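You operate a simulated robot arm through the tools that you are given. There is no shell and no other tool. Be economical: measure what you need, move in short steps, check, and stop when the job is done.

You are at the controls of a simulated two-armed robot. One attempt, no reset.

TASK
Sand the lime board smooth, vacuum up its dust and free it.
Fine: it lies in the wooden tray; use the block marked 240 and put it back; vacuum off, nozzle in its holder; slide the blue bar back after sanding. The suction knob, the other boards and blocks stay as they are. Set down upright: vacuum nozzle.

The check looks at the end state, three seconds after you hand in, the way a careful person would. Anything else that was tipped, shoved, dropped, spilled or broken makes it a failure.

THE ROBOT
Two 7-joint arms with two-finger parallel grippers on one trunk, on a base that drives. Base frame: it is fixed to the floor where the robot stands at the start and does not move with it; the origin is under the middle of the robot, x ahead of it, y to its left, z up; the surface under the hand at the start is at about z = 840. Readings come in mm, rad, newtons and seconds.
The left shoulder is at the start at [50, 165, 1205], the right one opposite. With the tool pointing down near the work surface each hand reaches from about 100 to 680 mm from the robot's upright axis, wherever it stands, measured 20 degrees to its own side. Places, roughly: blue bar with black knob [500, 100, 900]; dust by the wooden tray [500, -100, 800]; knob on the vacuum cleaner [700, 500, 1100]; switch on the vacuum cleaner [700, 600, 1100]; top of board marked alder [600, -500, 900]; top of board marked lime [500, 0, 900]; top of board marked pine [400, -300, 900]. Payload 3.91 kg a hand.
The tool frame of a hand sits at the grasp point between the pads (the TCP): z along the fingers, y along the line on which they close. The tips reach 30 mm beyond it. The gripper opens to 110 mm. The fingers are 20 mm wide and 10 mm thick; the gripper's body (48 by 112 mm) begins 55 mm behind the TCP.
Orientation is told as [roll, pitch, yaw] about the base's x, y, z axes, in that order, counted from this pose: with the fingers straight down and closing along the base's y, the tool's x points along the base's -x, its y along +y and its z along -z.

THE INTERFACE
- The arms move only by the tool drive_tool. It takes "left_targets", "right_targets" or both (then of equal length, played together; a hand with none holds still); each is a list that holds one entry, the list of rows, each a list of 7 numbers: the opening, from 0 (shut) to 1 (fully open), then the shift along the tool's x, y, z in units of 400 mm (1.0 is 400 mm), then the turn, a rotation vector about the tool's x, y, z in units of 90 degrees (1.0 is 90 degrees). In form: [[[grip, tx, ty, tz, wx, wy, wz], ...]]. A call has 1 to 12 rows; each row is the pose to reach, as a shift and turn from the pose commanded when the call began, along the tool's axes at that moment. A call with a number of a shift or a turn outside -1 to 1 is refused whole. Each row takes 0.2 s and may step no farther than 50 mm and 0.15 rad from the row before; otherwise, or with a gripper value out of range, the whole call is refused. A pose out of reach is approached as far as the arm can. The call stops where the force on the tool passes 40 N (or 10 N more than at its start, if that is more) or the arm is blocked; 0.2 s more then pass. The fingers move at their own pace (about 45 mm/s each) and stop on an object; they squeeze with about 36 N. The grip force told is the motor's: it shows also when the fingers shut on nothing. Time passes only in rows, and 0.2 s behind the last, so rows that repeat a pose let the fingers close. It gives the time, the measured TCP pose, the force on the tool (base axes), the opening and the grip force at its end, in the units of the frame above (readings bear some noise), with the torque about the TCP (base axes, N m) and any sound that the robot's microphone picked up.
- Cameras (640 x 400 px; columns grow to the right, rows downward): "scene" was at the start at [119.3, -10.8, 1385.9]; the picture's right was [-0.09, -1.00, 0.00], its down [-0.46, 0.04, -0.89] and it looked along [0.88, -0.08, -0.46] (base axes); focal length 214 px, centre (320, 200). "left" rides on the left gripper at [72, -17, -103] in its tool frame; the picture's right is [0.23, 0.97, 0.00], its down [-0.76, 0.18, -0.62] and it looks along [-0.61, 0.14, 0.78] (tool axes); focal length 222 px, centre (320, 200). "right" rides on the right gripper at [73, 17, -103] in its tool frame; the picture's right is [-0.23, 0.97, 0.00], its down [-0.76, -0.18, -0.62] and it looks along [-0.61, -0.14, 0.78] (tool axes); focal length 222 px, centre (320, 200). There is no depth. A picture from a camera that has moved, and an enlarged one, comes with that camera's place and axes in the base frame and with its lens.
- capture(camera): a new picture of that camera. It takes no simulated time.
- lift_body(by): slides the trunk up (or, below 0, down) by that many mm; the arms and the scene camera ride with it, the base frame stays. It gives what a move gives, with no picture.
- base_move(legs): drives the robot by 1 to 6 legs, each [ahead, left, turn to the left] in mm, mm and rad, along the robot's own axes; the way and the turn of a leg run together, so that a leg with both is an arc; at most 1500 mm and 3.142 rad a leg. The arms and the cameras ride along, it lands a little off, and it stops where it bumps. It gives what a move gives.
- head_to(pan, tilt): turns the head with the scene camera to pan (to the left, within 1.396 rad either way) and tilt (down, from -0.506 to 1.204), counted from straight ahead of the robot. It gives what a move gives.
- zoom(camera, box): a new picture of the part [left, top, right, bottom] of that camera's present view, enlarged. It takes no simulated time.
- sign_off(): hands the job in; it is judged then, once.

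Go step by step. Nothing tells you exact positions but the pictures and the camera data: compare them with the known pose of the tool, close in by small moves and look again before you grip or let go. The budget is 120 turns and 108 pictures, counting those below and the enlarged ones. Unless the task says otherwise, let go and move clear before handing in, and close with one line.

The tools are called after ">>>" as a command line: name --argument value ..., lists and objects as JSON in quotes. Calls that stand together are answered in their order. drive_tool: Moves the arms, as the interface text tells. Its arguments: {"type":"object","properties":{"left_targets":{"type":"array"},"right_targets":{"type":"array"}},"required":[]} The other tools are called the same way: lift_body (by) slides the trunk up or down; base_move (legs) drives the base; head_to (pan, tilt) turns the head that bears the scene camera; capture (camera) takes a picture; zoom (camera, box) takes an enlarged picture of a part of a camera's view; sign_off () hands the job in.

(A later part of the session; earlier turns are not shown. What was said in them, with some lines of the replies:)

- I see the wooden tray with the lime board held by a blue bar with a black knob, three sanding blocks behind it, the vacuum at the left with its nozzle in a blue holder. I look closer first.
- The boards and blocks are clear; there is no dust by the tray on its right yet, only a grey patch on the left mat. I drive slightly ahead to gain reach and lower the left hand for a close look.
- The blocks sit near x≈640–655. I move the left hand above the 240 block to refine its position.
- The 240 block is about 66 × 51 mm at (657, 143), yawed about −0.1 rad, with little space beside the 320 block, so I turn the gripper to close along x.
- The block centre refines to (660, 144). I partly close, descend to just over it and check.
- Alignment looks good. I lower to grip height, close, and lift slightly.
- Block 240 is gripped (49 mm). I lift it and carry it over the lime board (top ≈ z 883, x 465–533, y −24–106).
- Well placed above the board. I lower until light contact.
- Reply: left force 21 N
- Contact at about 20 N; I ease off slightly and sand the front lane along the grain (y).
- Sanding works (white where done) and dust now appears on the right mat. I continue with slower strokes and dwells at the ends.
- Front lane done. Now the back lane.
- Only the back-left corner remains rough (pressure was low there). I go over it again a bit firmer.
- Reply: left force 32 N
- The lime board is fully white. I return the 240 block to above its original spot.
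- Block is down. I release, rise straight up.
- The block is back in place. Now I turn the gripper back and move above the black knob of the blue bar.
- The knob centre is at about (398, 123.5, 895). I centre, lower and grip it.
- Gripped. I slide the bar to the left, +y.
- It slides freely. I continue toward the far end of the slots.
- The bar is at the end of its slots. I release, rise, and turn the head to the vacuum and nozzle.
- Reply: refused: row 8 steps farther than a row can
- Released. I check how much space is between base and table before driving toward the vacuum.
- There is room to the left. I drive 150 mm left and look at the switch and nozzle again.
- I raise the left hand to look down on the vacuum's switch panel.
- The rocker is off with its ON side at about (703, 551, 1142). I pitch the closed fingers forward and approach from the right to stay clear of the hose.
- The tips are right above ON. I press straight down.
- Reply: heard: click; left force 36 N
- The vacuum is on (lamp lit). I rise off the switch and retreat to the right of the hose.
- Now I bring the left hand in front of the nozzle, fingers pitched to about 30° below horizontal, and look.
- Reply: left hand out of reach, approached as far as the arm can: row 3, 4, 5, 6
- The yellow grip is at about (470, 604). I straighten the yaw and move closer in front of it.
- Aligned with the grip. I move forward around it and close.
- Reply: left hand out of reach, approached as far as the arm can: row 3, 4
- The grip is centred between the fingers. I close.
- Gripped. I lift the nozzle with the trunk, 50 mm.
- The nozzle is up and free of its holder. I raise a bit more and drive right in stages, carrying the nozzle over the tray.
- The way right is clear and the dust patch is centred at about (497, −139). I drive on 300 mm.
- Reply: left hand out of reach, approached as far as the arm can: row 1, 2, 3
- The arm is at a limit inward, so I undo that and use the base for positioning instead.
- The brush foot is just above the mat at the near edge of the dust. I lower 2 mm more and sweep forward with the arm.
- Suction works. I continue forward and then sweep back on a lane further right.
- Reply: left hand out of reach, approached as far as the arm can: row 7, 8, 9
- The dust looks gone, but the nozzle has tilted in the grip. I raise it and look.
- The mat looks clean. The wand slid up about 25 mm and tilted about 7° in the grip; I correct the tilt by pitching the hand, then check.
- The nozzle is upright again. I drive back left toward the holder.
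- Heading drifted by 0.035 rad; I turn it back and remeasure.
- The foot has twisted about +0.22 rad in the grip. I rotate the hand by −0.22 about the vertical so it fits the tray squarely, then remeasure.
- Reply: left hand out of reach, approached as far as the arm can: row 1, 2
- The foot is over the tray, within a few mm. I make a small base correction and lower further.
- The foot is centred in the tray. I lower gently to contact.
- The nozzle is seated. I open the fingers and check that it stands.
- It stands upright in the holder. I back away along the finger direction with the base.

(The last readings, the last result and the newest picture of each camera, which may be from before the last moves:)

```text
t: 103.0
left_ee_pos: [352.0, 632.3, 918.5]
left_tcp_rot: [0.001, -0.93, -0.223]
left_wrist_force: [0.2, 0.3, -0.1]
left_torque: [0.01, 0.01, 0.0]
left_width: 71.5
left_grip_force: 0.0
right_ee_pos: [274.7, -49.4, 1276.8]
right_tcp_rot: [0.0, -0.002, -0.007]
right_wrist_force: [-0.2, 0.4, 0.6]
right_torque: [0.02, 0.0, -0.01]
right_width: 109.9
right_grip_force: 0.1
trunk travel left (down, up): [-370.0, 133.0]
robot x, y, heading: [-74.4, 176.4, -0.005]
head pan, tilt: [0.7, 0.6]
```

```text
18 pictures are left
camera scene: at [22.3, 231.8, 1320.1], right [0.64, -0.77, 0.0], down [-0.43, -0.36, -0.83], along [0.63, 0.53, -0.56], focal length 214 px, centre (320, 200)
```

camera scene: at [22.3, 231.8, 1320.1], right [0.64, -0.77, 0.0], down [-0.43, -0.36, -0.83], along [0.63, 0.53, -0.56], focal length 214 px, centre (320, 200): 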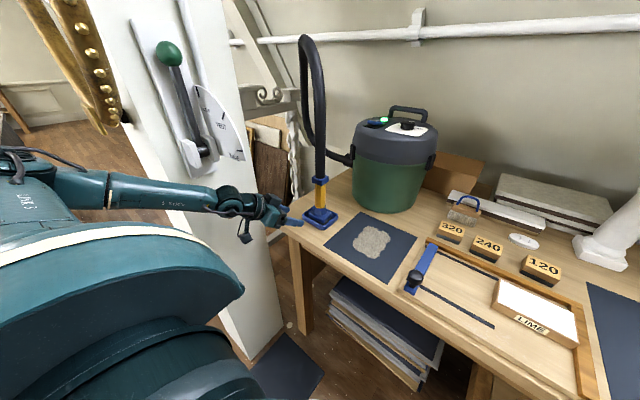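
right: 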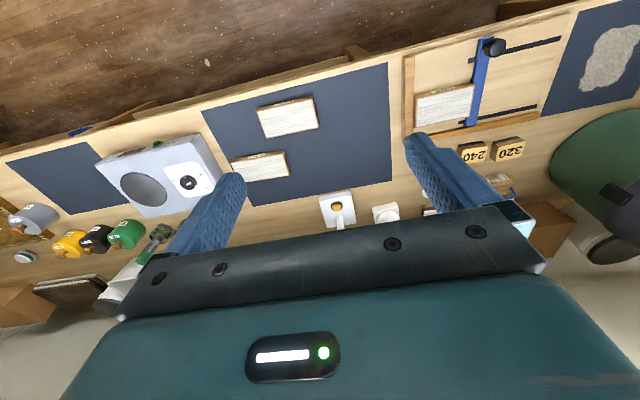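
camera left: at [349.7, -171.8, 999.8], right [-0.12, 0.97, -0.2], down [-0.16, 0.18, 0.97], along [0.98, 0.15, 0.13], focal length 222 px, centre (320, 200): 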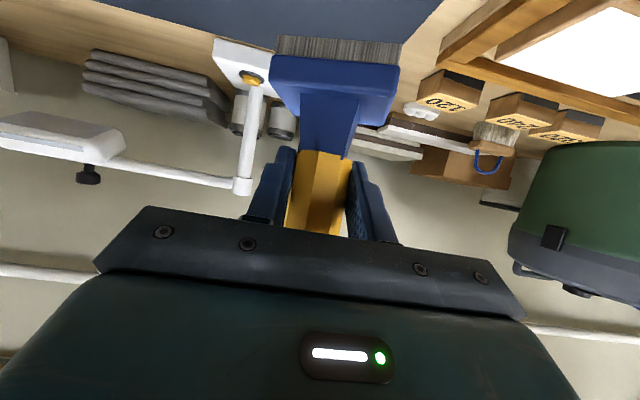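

Now for switching off: I move right to be clear of the wand, restore the trunk height, and bring the arm back to its switch-pressing posture.

>>> base_move --legs '[[0, -150, 0]]'

>>> lift_body --by 55

>>> drive_tool --left_targets '[[[0.6, -0.0712, -0.0551, -0.0478, -0.036, 0.0177, -0.0339], [0.5, -0.1424, -0.1102, -0.0956, -0.072, 0.0354, -0.0679], [0.3, -0.2136, -0.1653, -0.1434, -0.108, 0.0531, -0.1018], [0.1, -0.2848, -0.2204, -0.1912, -0.144, 0.0708, -0.1357], [0, -0.356, -0.2755, -0.239, -0.18, 0.0885, -0.1696], [0, -0.4272, -0.3306, -0.2868, -0.216, 0.1062, -0.2036], [0, -0.4984, -0.3857, -0.3346, -0.252, 0.1239, -0.2375], [0, -0.5695, -0.4408, -0.3823, -0.2879, 0.1416, -0.2714]]]'

```text
t: 104.9
left_ee_pos: [352.4, 485.8, 918.8]
left_tcp_rot: [0.0, -0.93, -0.222]
left_wrist_force: [1.1, -0.5, 0.0]
left_torque: [0.0, 0.03, 0.0]
left_width: 71.6
left_grip_force: 0.1
right_ee_pos: [274.4, -195.9, 1277.3]
right_tcp_rot: [-0.001, -0.001, -0.008]
right_wrist_force: [-0.6, -1.3, 0.2]
right_torque: [0.03, -0.02, -0.01]
right_width: 110.1
right_grip_force: 0.0
trunk travel left (down, up): [-370.0, 133.0]
robot x, y, heading: [-70.1, 35.5, -0.002]
head pan, tilt: [0.7, 0.6]
```

```text
t: 105.8
left_ee_pos: [352.1, 485.9, 972.3]
left_tcp_rot: [-0.001, -0.929, -0.22]
left_wrist_force: [0.4, 0.2, 0.0]
left_torque: [-0.04, 0.0, -0.01]
left_width: 71.1
left_grip_force: 0.0
right_ee_pos: [275.4, -195.3, 1332.2]
right_tcp_rot: [0.001, 0.0, -0.005]
right_wrist_force: [-0.1, 0.6, -0.1]
right_torque: [-0.02, 0.01, -0.01]
right_width: 109.5
right_grip_force: 0.1
trunk travel left (down, up): [-425.0, 78.0]
robot x, y, heading: [-72.6, 31.4, -0.008]
head pan, tilt: [0.7, 0.6]
```

```text
t: 107.6
left_ee_pos: [324.6, 310.1, 1245.5]
left_tcp_rot: [0.002, -0.699, 0.399]
left_wrist_force: [-0.2, -0.9, -0.4]
left_torque: [0.05, 0.02, -0.03]
left_width: 0.0
left_grip_force: 36.0
right_ee_pos: [274.7, -198.1, 1332.8]
right_tcp_rot: [0.002, 0.0, -0.005]
right_wrist_force: [0.2, 0.4, -0.2]
right_torque: [0.02, -0.01, 0.03]
right_width: 110.0
right_grip_force: 0.0
trunk travel left (down, up): [-425.0, 78.0]
robot x, y, heading: [-74.1, 32.0, -0.006]
head pan, tilt: [0.7, 0.6]
```

>>> base_move --legs '[[122, 116, 0.006]]'

>>> drive_tool --left_targets '[[[0, -0.067, 0.0133, 0.0733, 0, 0, 0], [0, -0.134, 0.0266, 0.1465, 0, 0, 0], [0, -0.202, 0.04, 0.22, 0, 0, 0], [0, -0.269, 0.0532, 0.293, 0, 0, 0], [0, -0.336, 0.0665, 0.366, 0, 0, 0]]]'

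>>> capture --camera "left"

```text
t: 109.3
left_ee_pos: [446.4, 429.8, 1246.0]
left_tcp_rot: [0.0, -0.699, 0.41]
left_wrist_force: [-0.6, -0.8, -0.7]
left_torque: [0.02, 0.0, -0.02]
left_width: 0.2
left_grip_force: 36.0
right_ee_pos: [401.4, -78.9, 1332.4]
right_tcp_rot: [0.001, 0.001, 0.006]
right_wrist_force: [0.3, -0.1, -0.2]
right_torque: [-0.04, 0.02, -0.01]
right_width: 110.0
right_grip_force: 0.0
trunk travel left (down, up): [-425.0, 78.0]
robot x, y, heading: [49.6, 141.1, 0.002]
head pan, tilt: [0.7, 0.6]
```

```text
t: 110.5
left_ee_pos: [617.3, 532.6, 1220.0]
left_tcp_rot: [0.001, -0.697, 0.408]
left_wrist_force: [0.1, 0.6, 0.0]
left_torque: [0.01, -0.01, 0.0]
left_width: 0.3
left_grip_force: 36.0
right_ee_pos: [401.8, -78.4, 1332.5]
right_tcp_rot: [-0.001, 0.0, 0.007]
right_wrist_force: [0.3, -0.5, -0.8]
right_torque: [0.02, -0.01, -0.01]
right_width: 110.0
right_grip_force: 0.0
trunk travel left (down, up): [-425.0, 78.0]
robot x, y, heading: [50.3, 146.1, 0.01]
head pan, tilt: [0.7, 0.6]
```

```text
17 pictures are left
camera left: at [513.3, 468.7, 1253.1], right [-0.55, 0.82, -0.15], down [0.1, 0.23, 0.97], along [0.83, 0.52, -0.21], focal length 222 px, centre (320, 200)
```

left: 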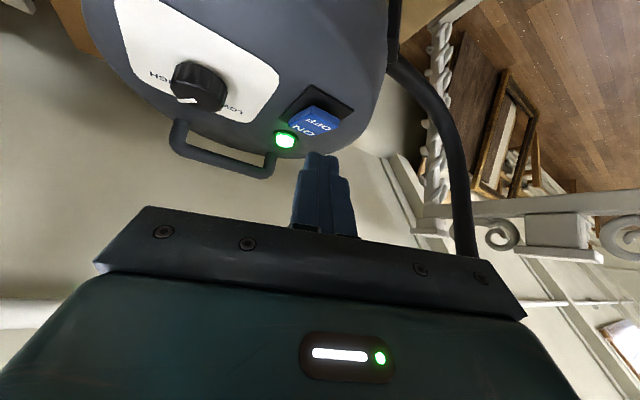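

>>> zoom --camera "left" --box '[260, 70, 380, 170]'

>>> zoom --camera "scene" --box '[310, 100, 430, 190]'

```text
4.00 times, centred on (320, 120) of left
camera zoom: at [513.3, 468.7, 1253.1], right [-0.55, 0.82, -0.15], down [0.1, 0.23, 0.97], along [0.83, 0.52, -0.21], focal length 888 px, centre (320, 520)
```

zoom: 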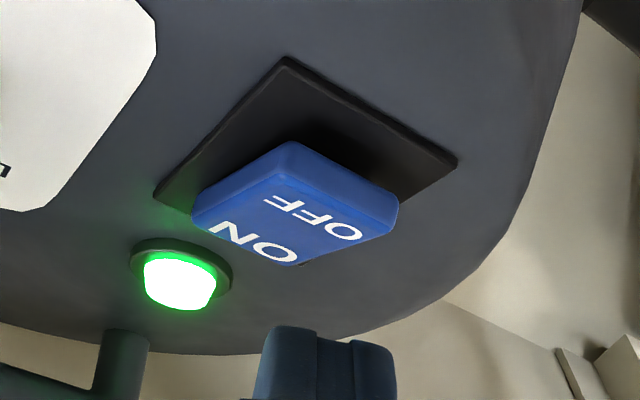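

```text
4.44 times, centred on (370, 145) of scene
camera zoom: at [146.2, 200.5, 1374.9], right [0.65, -0.76, 0.0], down [-0.43, -0.37, -0.82], along [0.63, 0.54, -0.57], focal length 953 px, centre (98, 444)
```

zoom: 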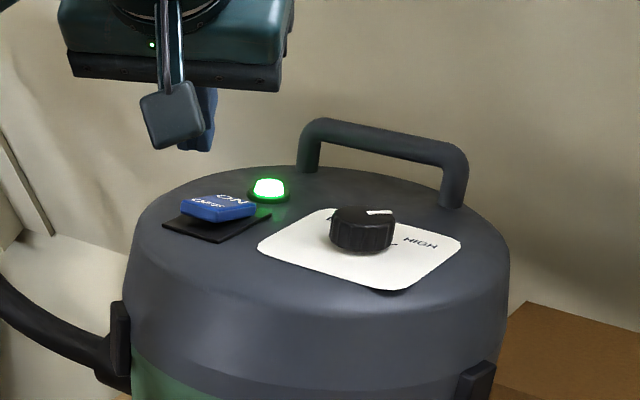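

>>> drive_tool --left_targets '[[[0, -0.015, -0.001, 0.062, 0, 0, 0], [0, -0.03, -0.001, 0.123, 0, 0, 0]]]'

>>> zoom --camera "left" --box '[240, 70, 400, 210]'

```text
t: 111.1
left_ee_pos: [653.9, 547.3, 1191.0]
left_tcp_rot: [0.002, -0.699, 0.407]
left_wrist_force: [0.0, -0.6, 0.9]
left_torque: [0.02, 0.01, -0.03]
left_width: 0.0
left_grip_force: 36.1
right_ee_pos: [401.2, -77.5, 1331.6]
right_tcp_rot: [0.0, -0.002, 0.005]
right_wrist_force: [-0.5, 0.0, -0.4]
right_torque: [0.0, 0.02, -0.01]
right_width: 110.1
right_grip_force: 0.1
trunk travel left (down, up): [-425.0, 78.0]
robot x, y, heading: [49.8, 144.1, 0.005]
head pan, tilt: [0.7, 0.6]
```

```text
2.86 times, centred on (320, 140) of left
camera zoom: at [549.0, 484.2, 1224.3], right [-0.55, 0.82, -0.15], down [0.1, 0.23, 0.97], along [0.83, 0.51, -0.21], focal length 635 px, centre (320, 371)
```

zoom: 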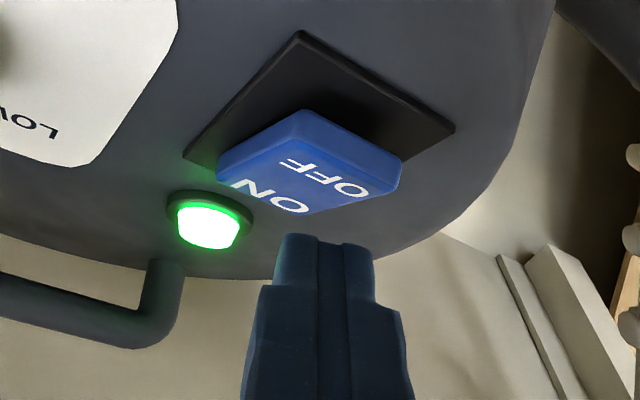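

Right above OFF. I press down.

>>> drive_tool --left_targets '[[[0, 0.0193, 0, 0.023, 0, 0, 0], [0, 0.0273, 0, 0.0326, 0, 0, 0], [0, 0.0353, 0, 0.0422, 0, 0, 0], [0, 0.0434, 0, 0.0518, 0, 0, 0], [0, 0.0498, 0, 0.0594, 0, 0, 0]]]'

>>> zoom --camera "left" --box '[240, 70, 400, 210]'

```text
t: 112.3
left_ee_pos: [654.0, 547.6, 1164.1]
left_tcp_rot: [-0.005, -0.71, 0.411]
left_wrist_force: [2.8, 2.5, 15.9]
left_torque: [0.08, -0.3, -0.08]
left_width: 0.1
left_grip_force: 35.6
right_ee_pos: [400.5, -80.7, 1332.0]
right_tcp_rot: [0.002, -0.002, 0.005]
right_wrist_force: [-0.4, 0.9, 0.1]
right_torque: [0.01, 0.04, -0.03]
right_width: 110.1
right_grip_force: 0.0
trunk travel left (down, up): [-425.0, 78.0]
robot x, y, heading: [49.4, 149.2, 0.006]
head pan, tilt: [0.7, 0.6]
heard: click
```

```text
2.86 times, centred on (320, 140) of left
camera zoom: at [548.3, 484.5, 1195.9], right [-0.54, 0.82, -0.15], down [0.09, 0.23, 0.97], along [0.83, 0.51, -0.2], focal length 635 px, centre (320, 371)
```

zoom: 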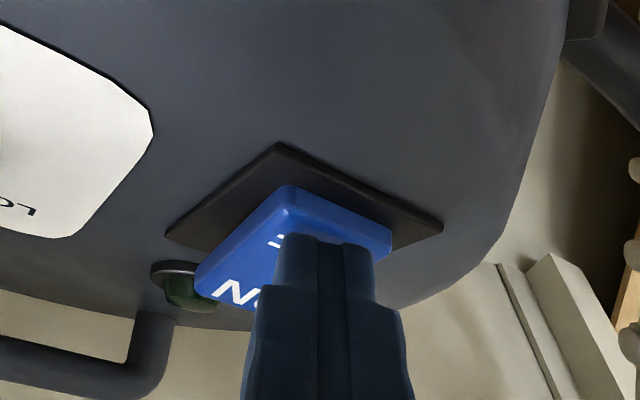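

The vacuum is off (click, lamp dark). I rise and retreat, then inspect the whole scene.

>>> drive_tool --left_targets '[[[0, -0.076, 0, -0.091, 0, 0, 0], [0, -0.1525, 0, -0.182, 0, 0, 0], [0, -0.067, -0.007, -0.251, 0, 0, 0], [0, 0.019, -0.0135, -0.32, 0, 0, 0], [0, 0.104, -0.02, -0.389, 0, 0, 0], [0, 0.19, -0.027, -0.458, 0, 0, 0]]]'

>>> base_move --legs '[[-120, -150, 0]]'

>>> head_to --pan 0.1 --tilt 0.55

>>> capture --camera "scene"

>>> zoom --camera "scene" --box '[200, 180, 460, 340]'

```text
t: 113.7
left_ee_pos: [493.5, 467.2, 1250.4]
left_tcp_rot: [0.0, -0.701, 0.41]
left_wrist_force: [-0.2, 1.0, 0.7]
left_torque: [0.01, 0.01, -0.01]
left_width: 0.0
left_grip_force: 35.4
right_ee_pos: [401.7, -79.1, 1332.0]
right_tcp_rot: [0.003, 0.001, 0.005]
right_wrist_force: [-0.5, 0.0, 0.0]
right_torque: [0.0, -0.01, 0.03]
right_width: 110.0
right_grip_force: 0.0
trunk travel left (down, up): [-425.0, 78.0]
robot x, y, heading: [47.6, 145.0, 0.006]
head pan, tilt: [0.7, 0.6]
```

```text
t: 115.7
left_ee_pos: [375.4, 314.9, 1250.5]
left_tcp_rot: [-0.001, -0.699, 0.411]
left_wrist_force: [0.3, 0.7, -0.7]
left_torque: [0.0, 0.0, 0.03]
left_width: 0.0
left_grip_force: 36.1
right_ee_pos: [284.1, -232.9, 1331.3]
right_tcp_rot: [0.0, 0.001, 0.008]
right_wrist_force: [-0.4, 0.5, -0.5]
right_torque: [-0.02, -0.04, 0.01]
right_width: 109.8
right_grip_force: 0.0
trunk travel left (down, up): [-425.0, 78.0]
robot x, y, heading: [-68.7, -12.3, 0.008]
head pan, tilt: [0.7, 0.6]
```

```text
t: 116.7
left_ee_pos: [375.1, 314.7, 1251.1]
left_tcp_rot: [0.002, -0.698, 0.412]
left_wrist_force: [0.0, 0.1, -0.6]
left_torque: [0.02, 0.01, 0.01]
left_width: 0.0
left_grip_force: 36.3
right_ee_pos: [282.4, -232.3, 1332.9]
right_tcp_rot: [0.001, 0.0, 0.008]
right_wrist_force: [0.0, 0.7, 0.3]
right_torque: [-0.01, -0.01, -0.01]
right_width: 110.3
right_grip_force: 0.1
trunk travel left (down, up): [-425.0, 78.0]
robot x, y, heading: [-66.3, -6.0, 0.013]
head pan, tilt: [0.099, 0.55]
```

```text
12 pictures are left
camera scene: at [49.7, -1.9, 1379.5], right [0.11, -0.99, 0.0], down [-0.52, -0.06, -0.85], along [0.85, 0.09, -0.52], focal length 214 px, centre (320, 200)
```

scene: 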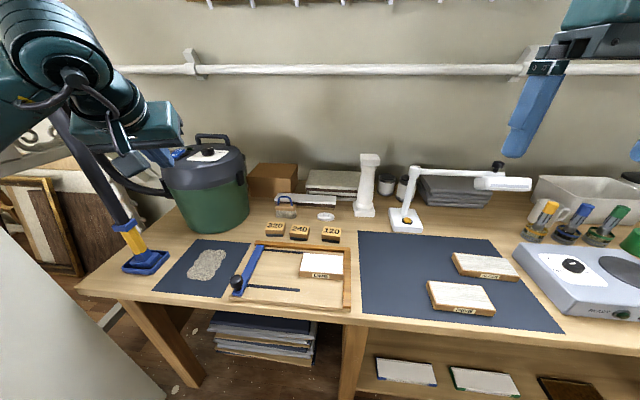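

```text
2.46 times, centred on (330, 260) of scene
camera zoom: at [49.7, -1.9, 1379.5], right [0.11, -0.99, 0.0], down [-0.52, -0.06, -0.85], along [0.85, 0.09, -0.52], focal length 528 px, centre (295, 52)
```

zoom: 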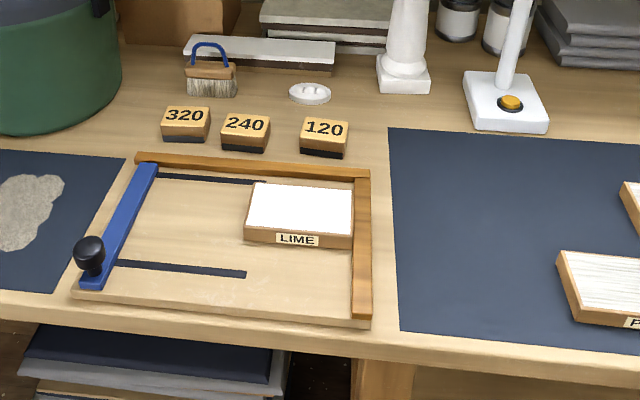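

>>> zoom --camera "scene" --box '[50, 110, 260, 300]'

```text
2.11 times, centred on (155, 205) of scene
camera zoom: at [49.7, -1.9, 1379.5], right [0.11, -0.99, 0.0], down [-0.52, -0.06, -0.85], along [0.85, 0.09, -0.52], focal length 452 px, centre (667, 190)
```

zoom: 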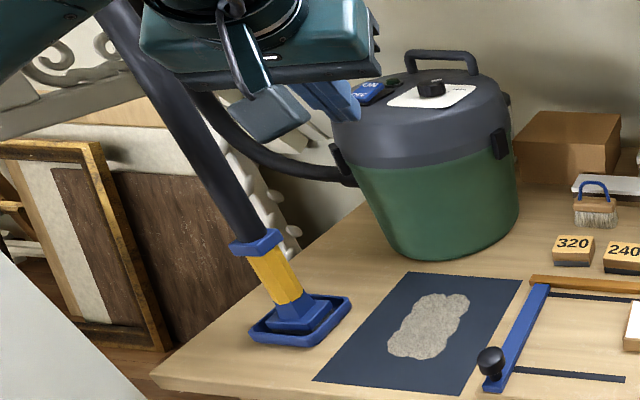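

The lime board is sanded and free and its dust is gone. The 240 block is back, the vacuum is off, and the nozzle stands upright in its holder. I hand in.

>>> sign_off

```text
The job is handed in.
```

I handed the job in: the lime board is sanded smooth, its dust is vacuumed up, and the blue bar is slid back so the board lies free in the tray. I left the grey patch on the left mat alone, because it was there before I sanded.
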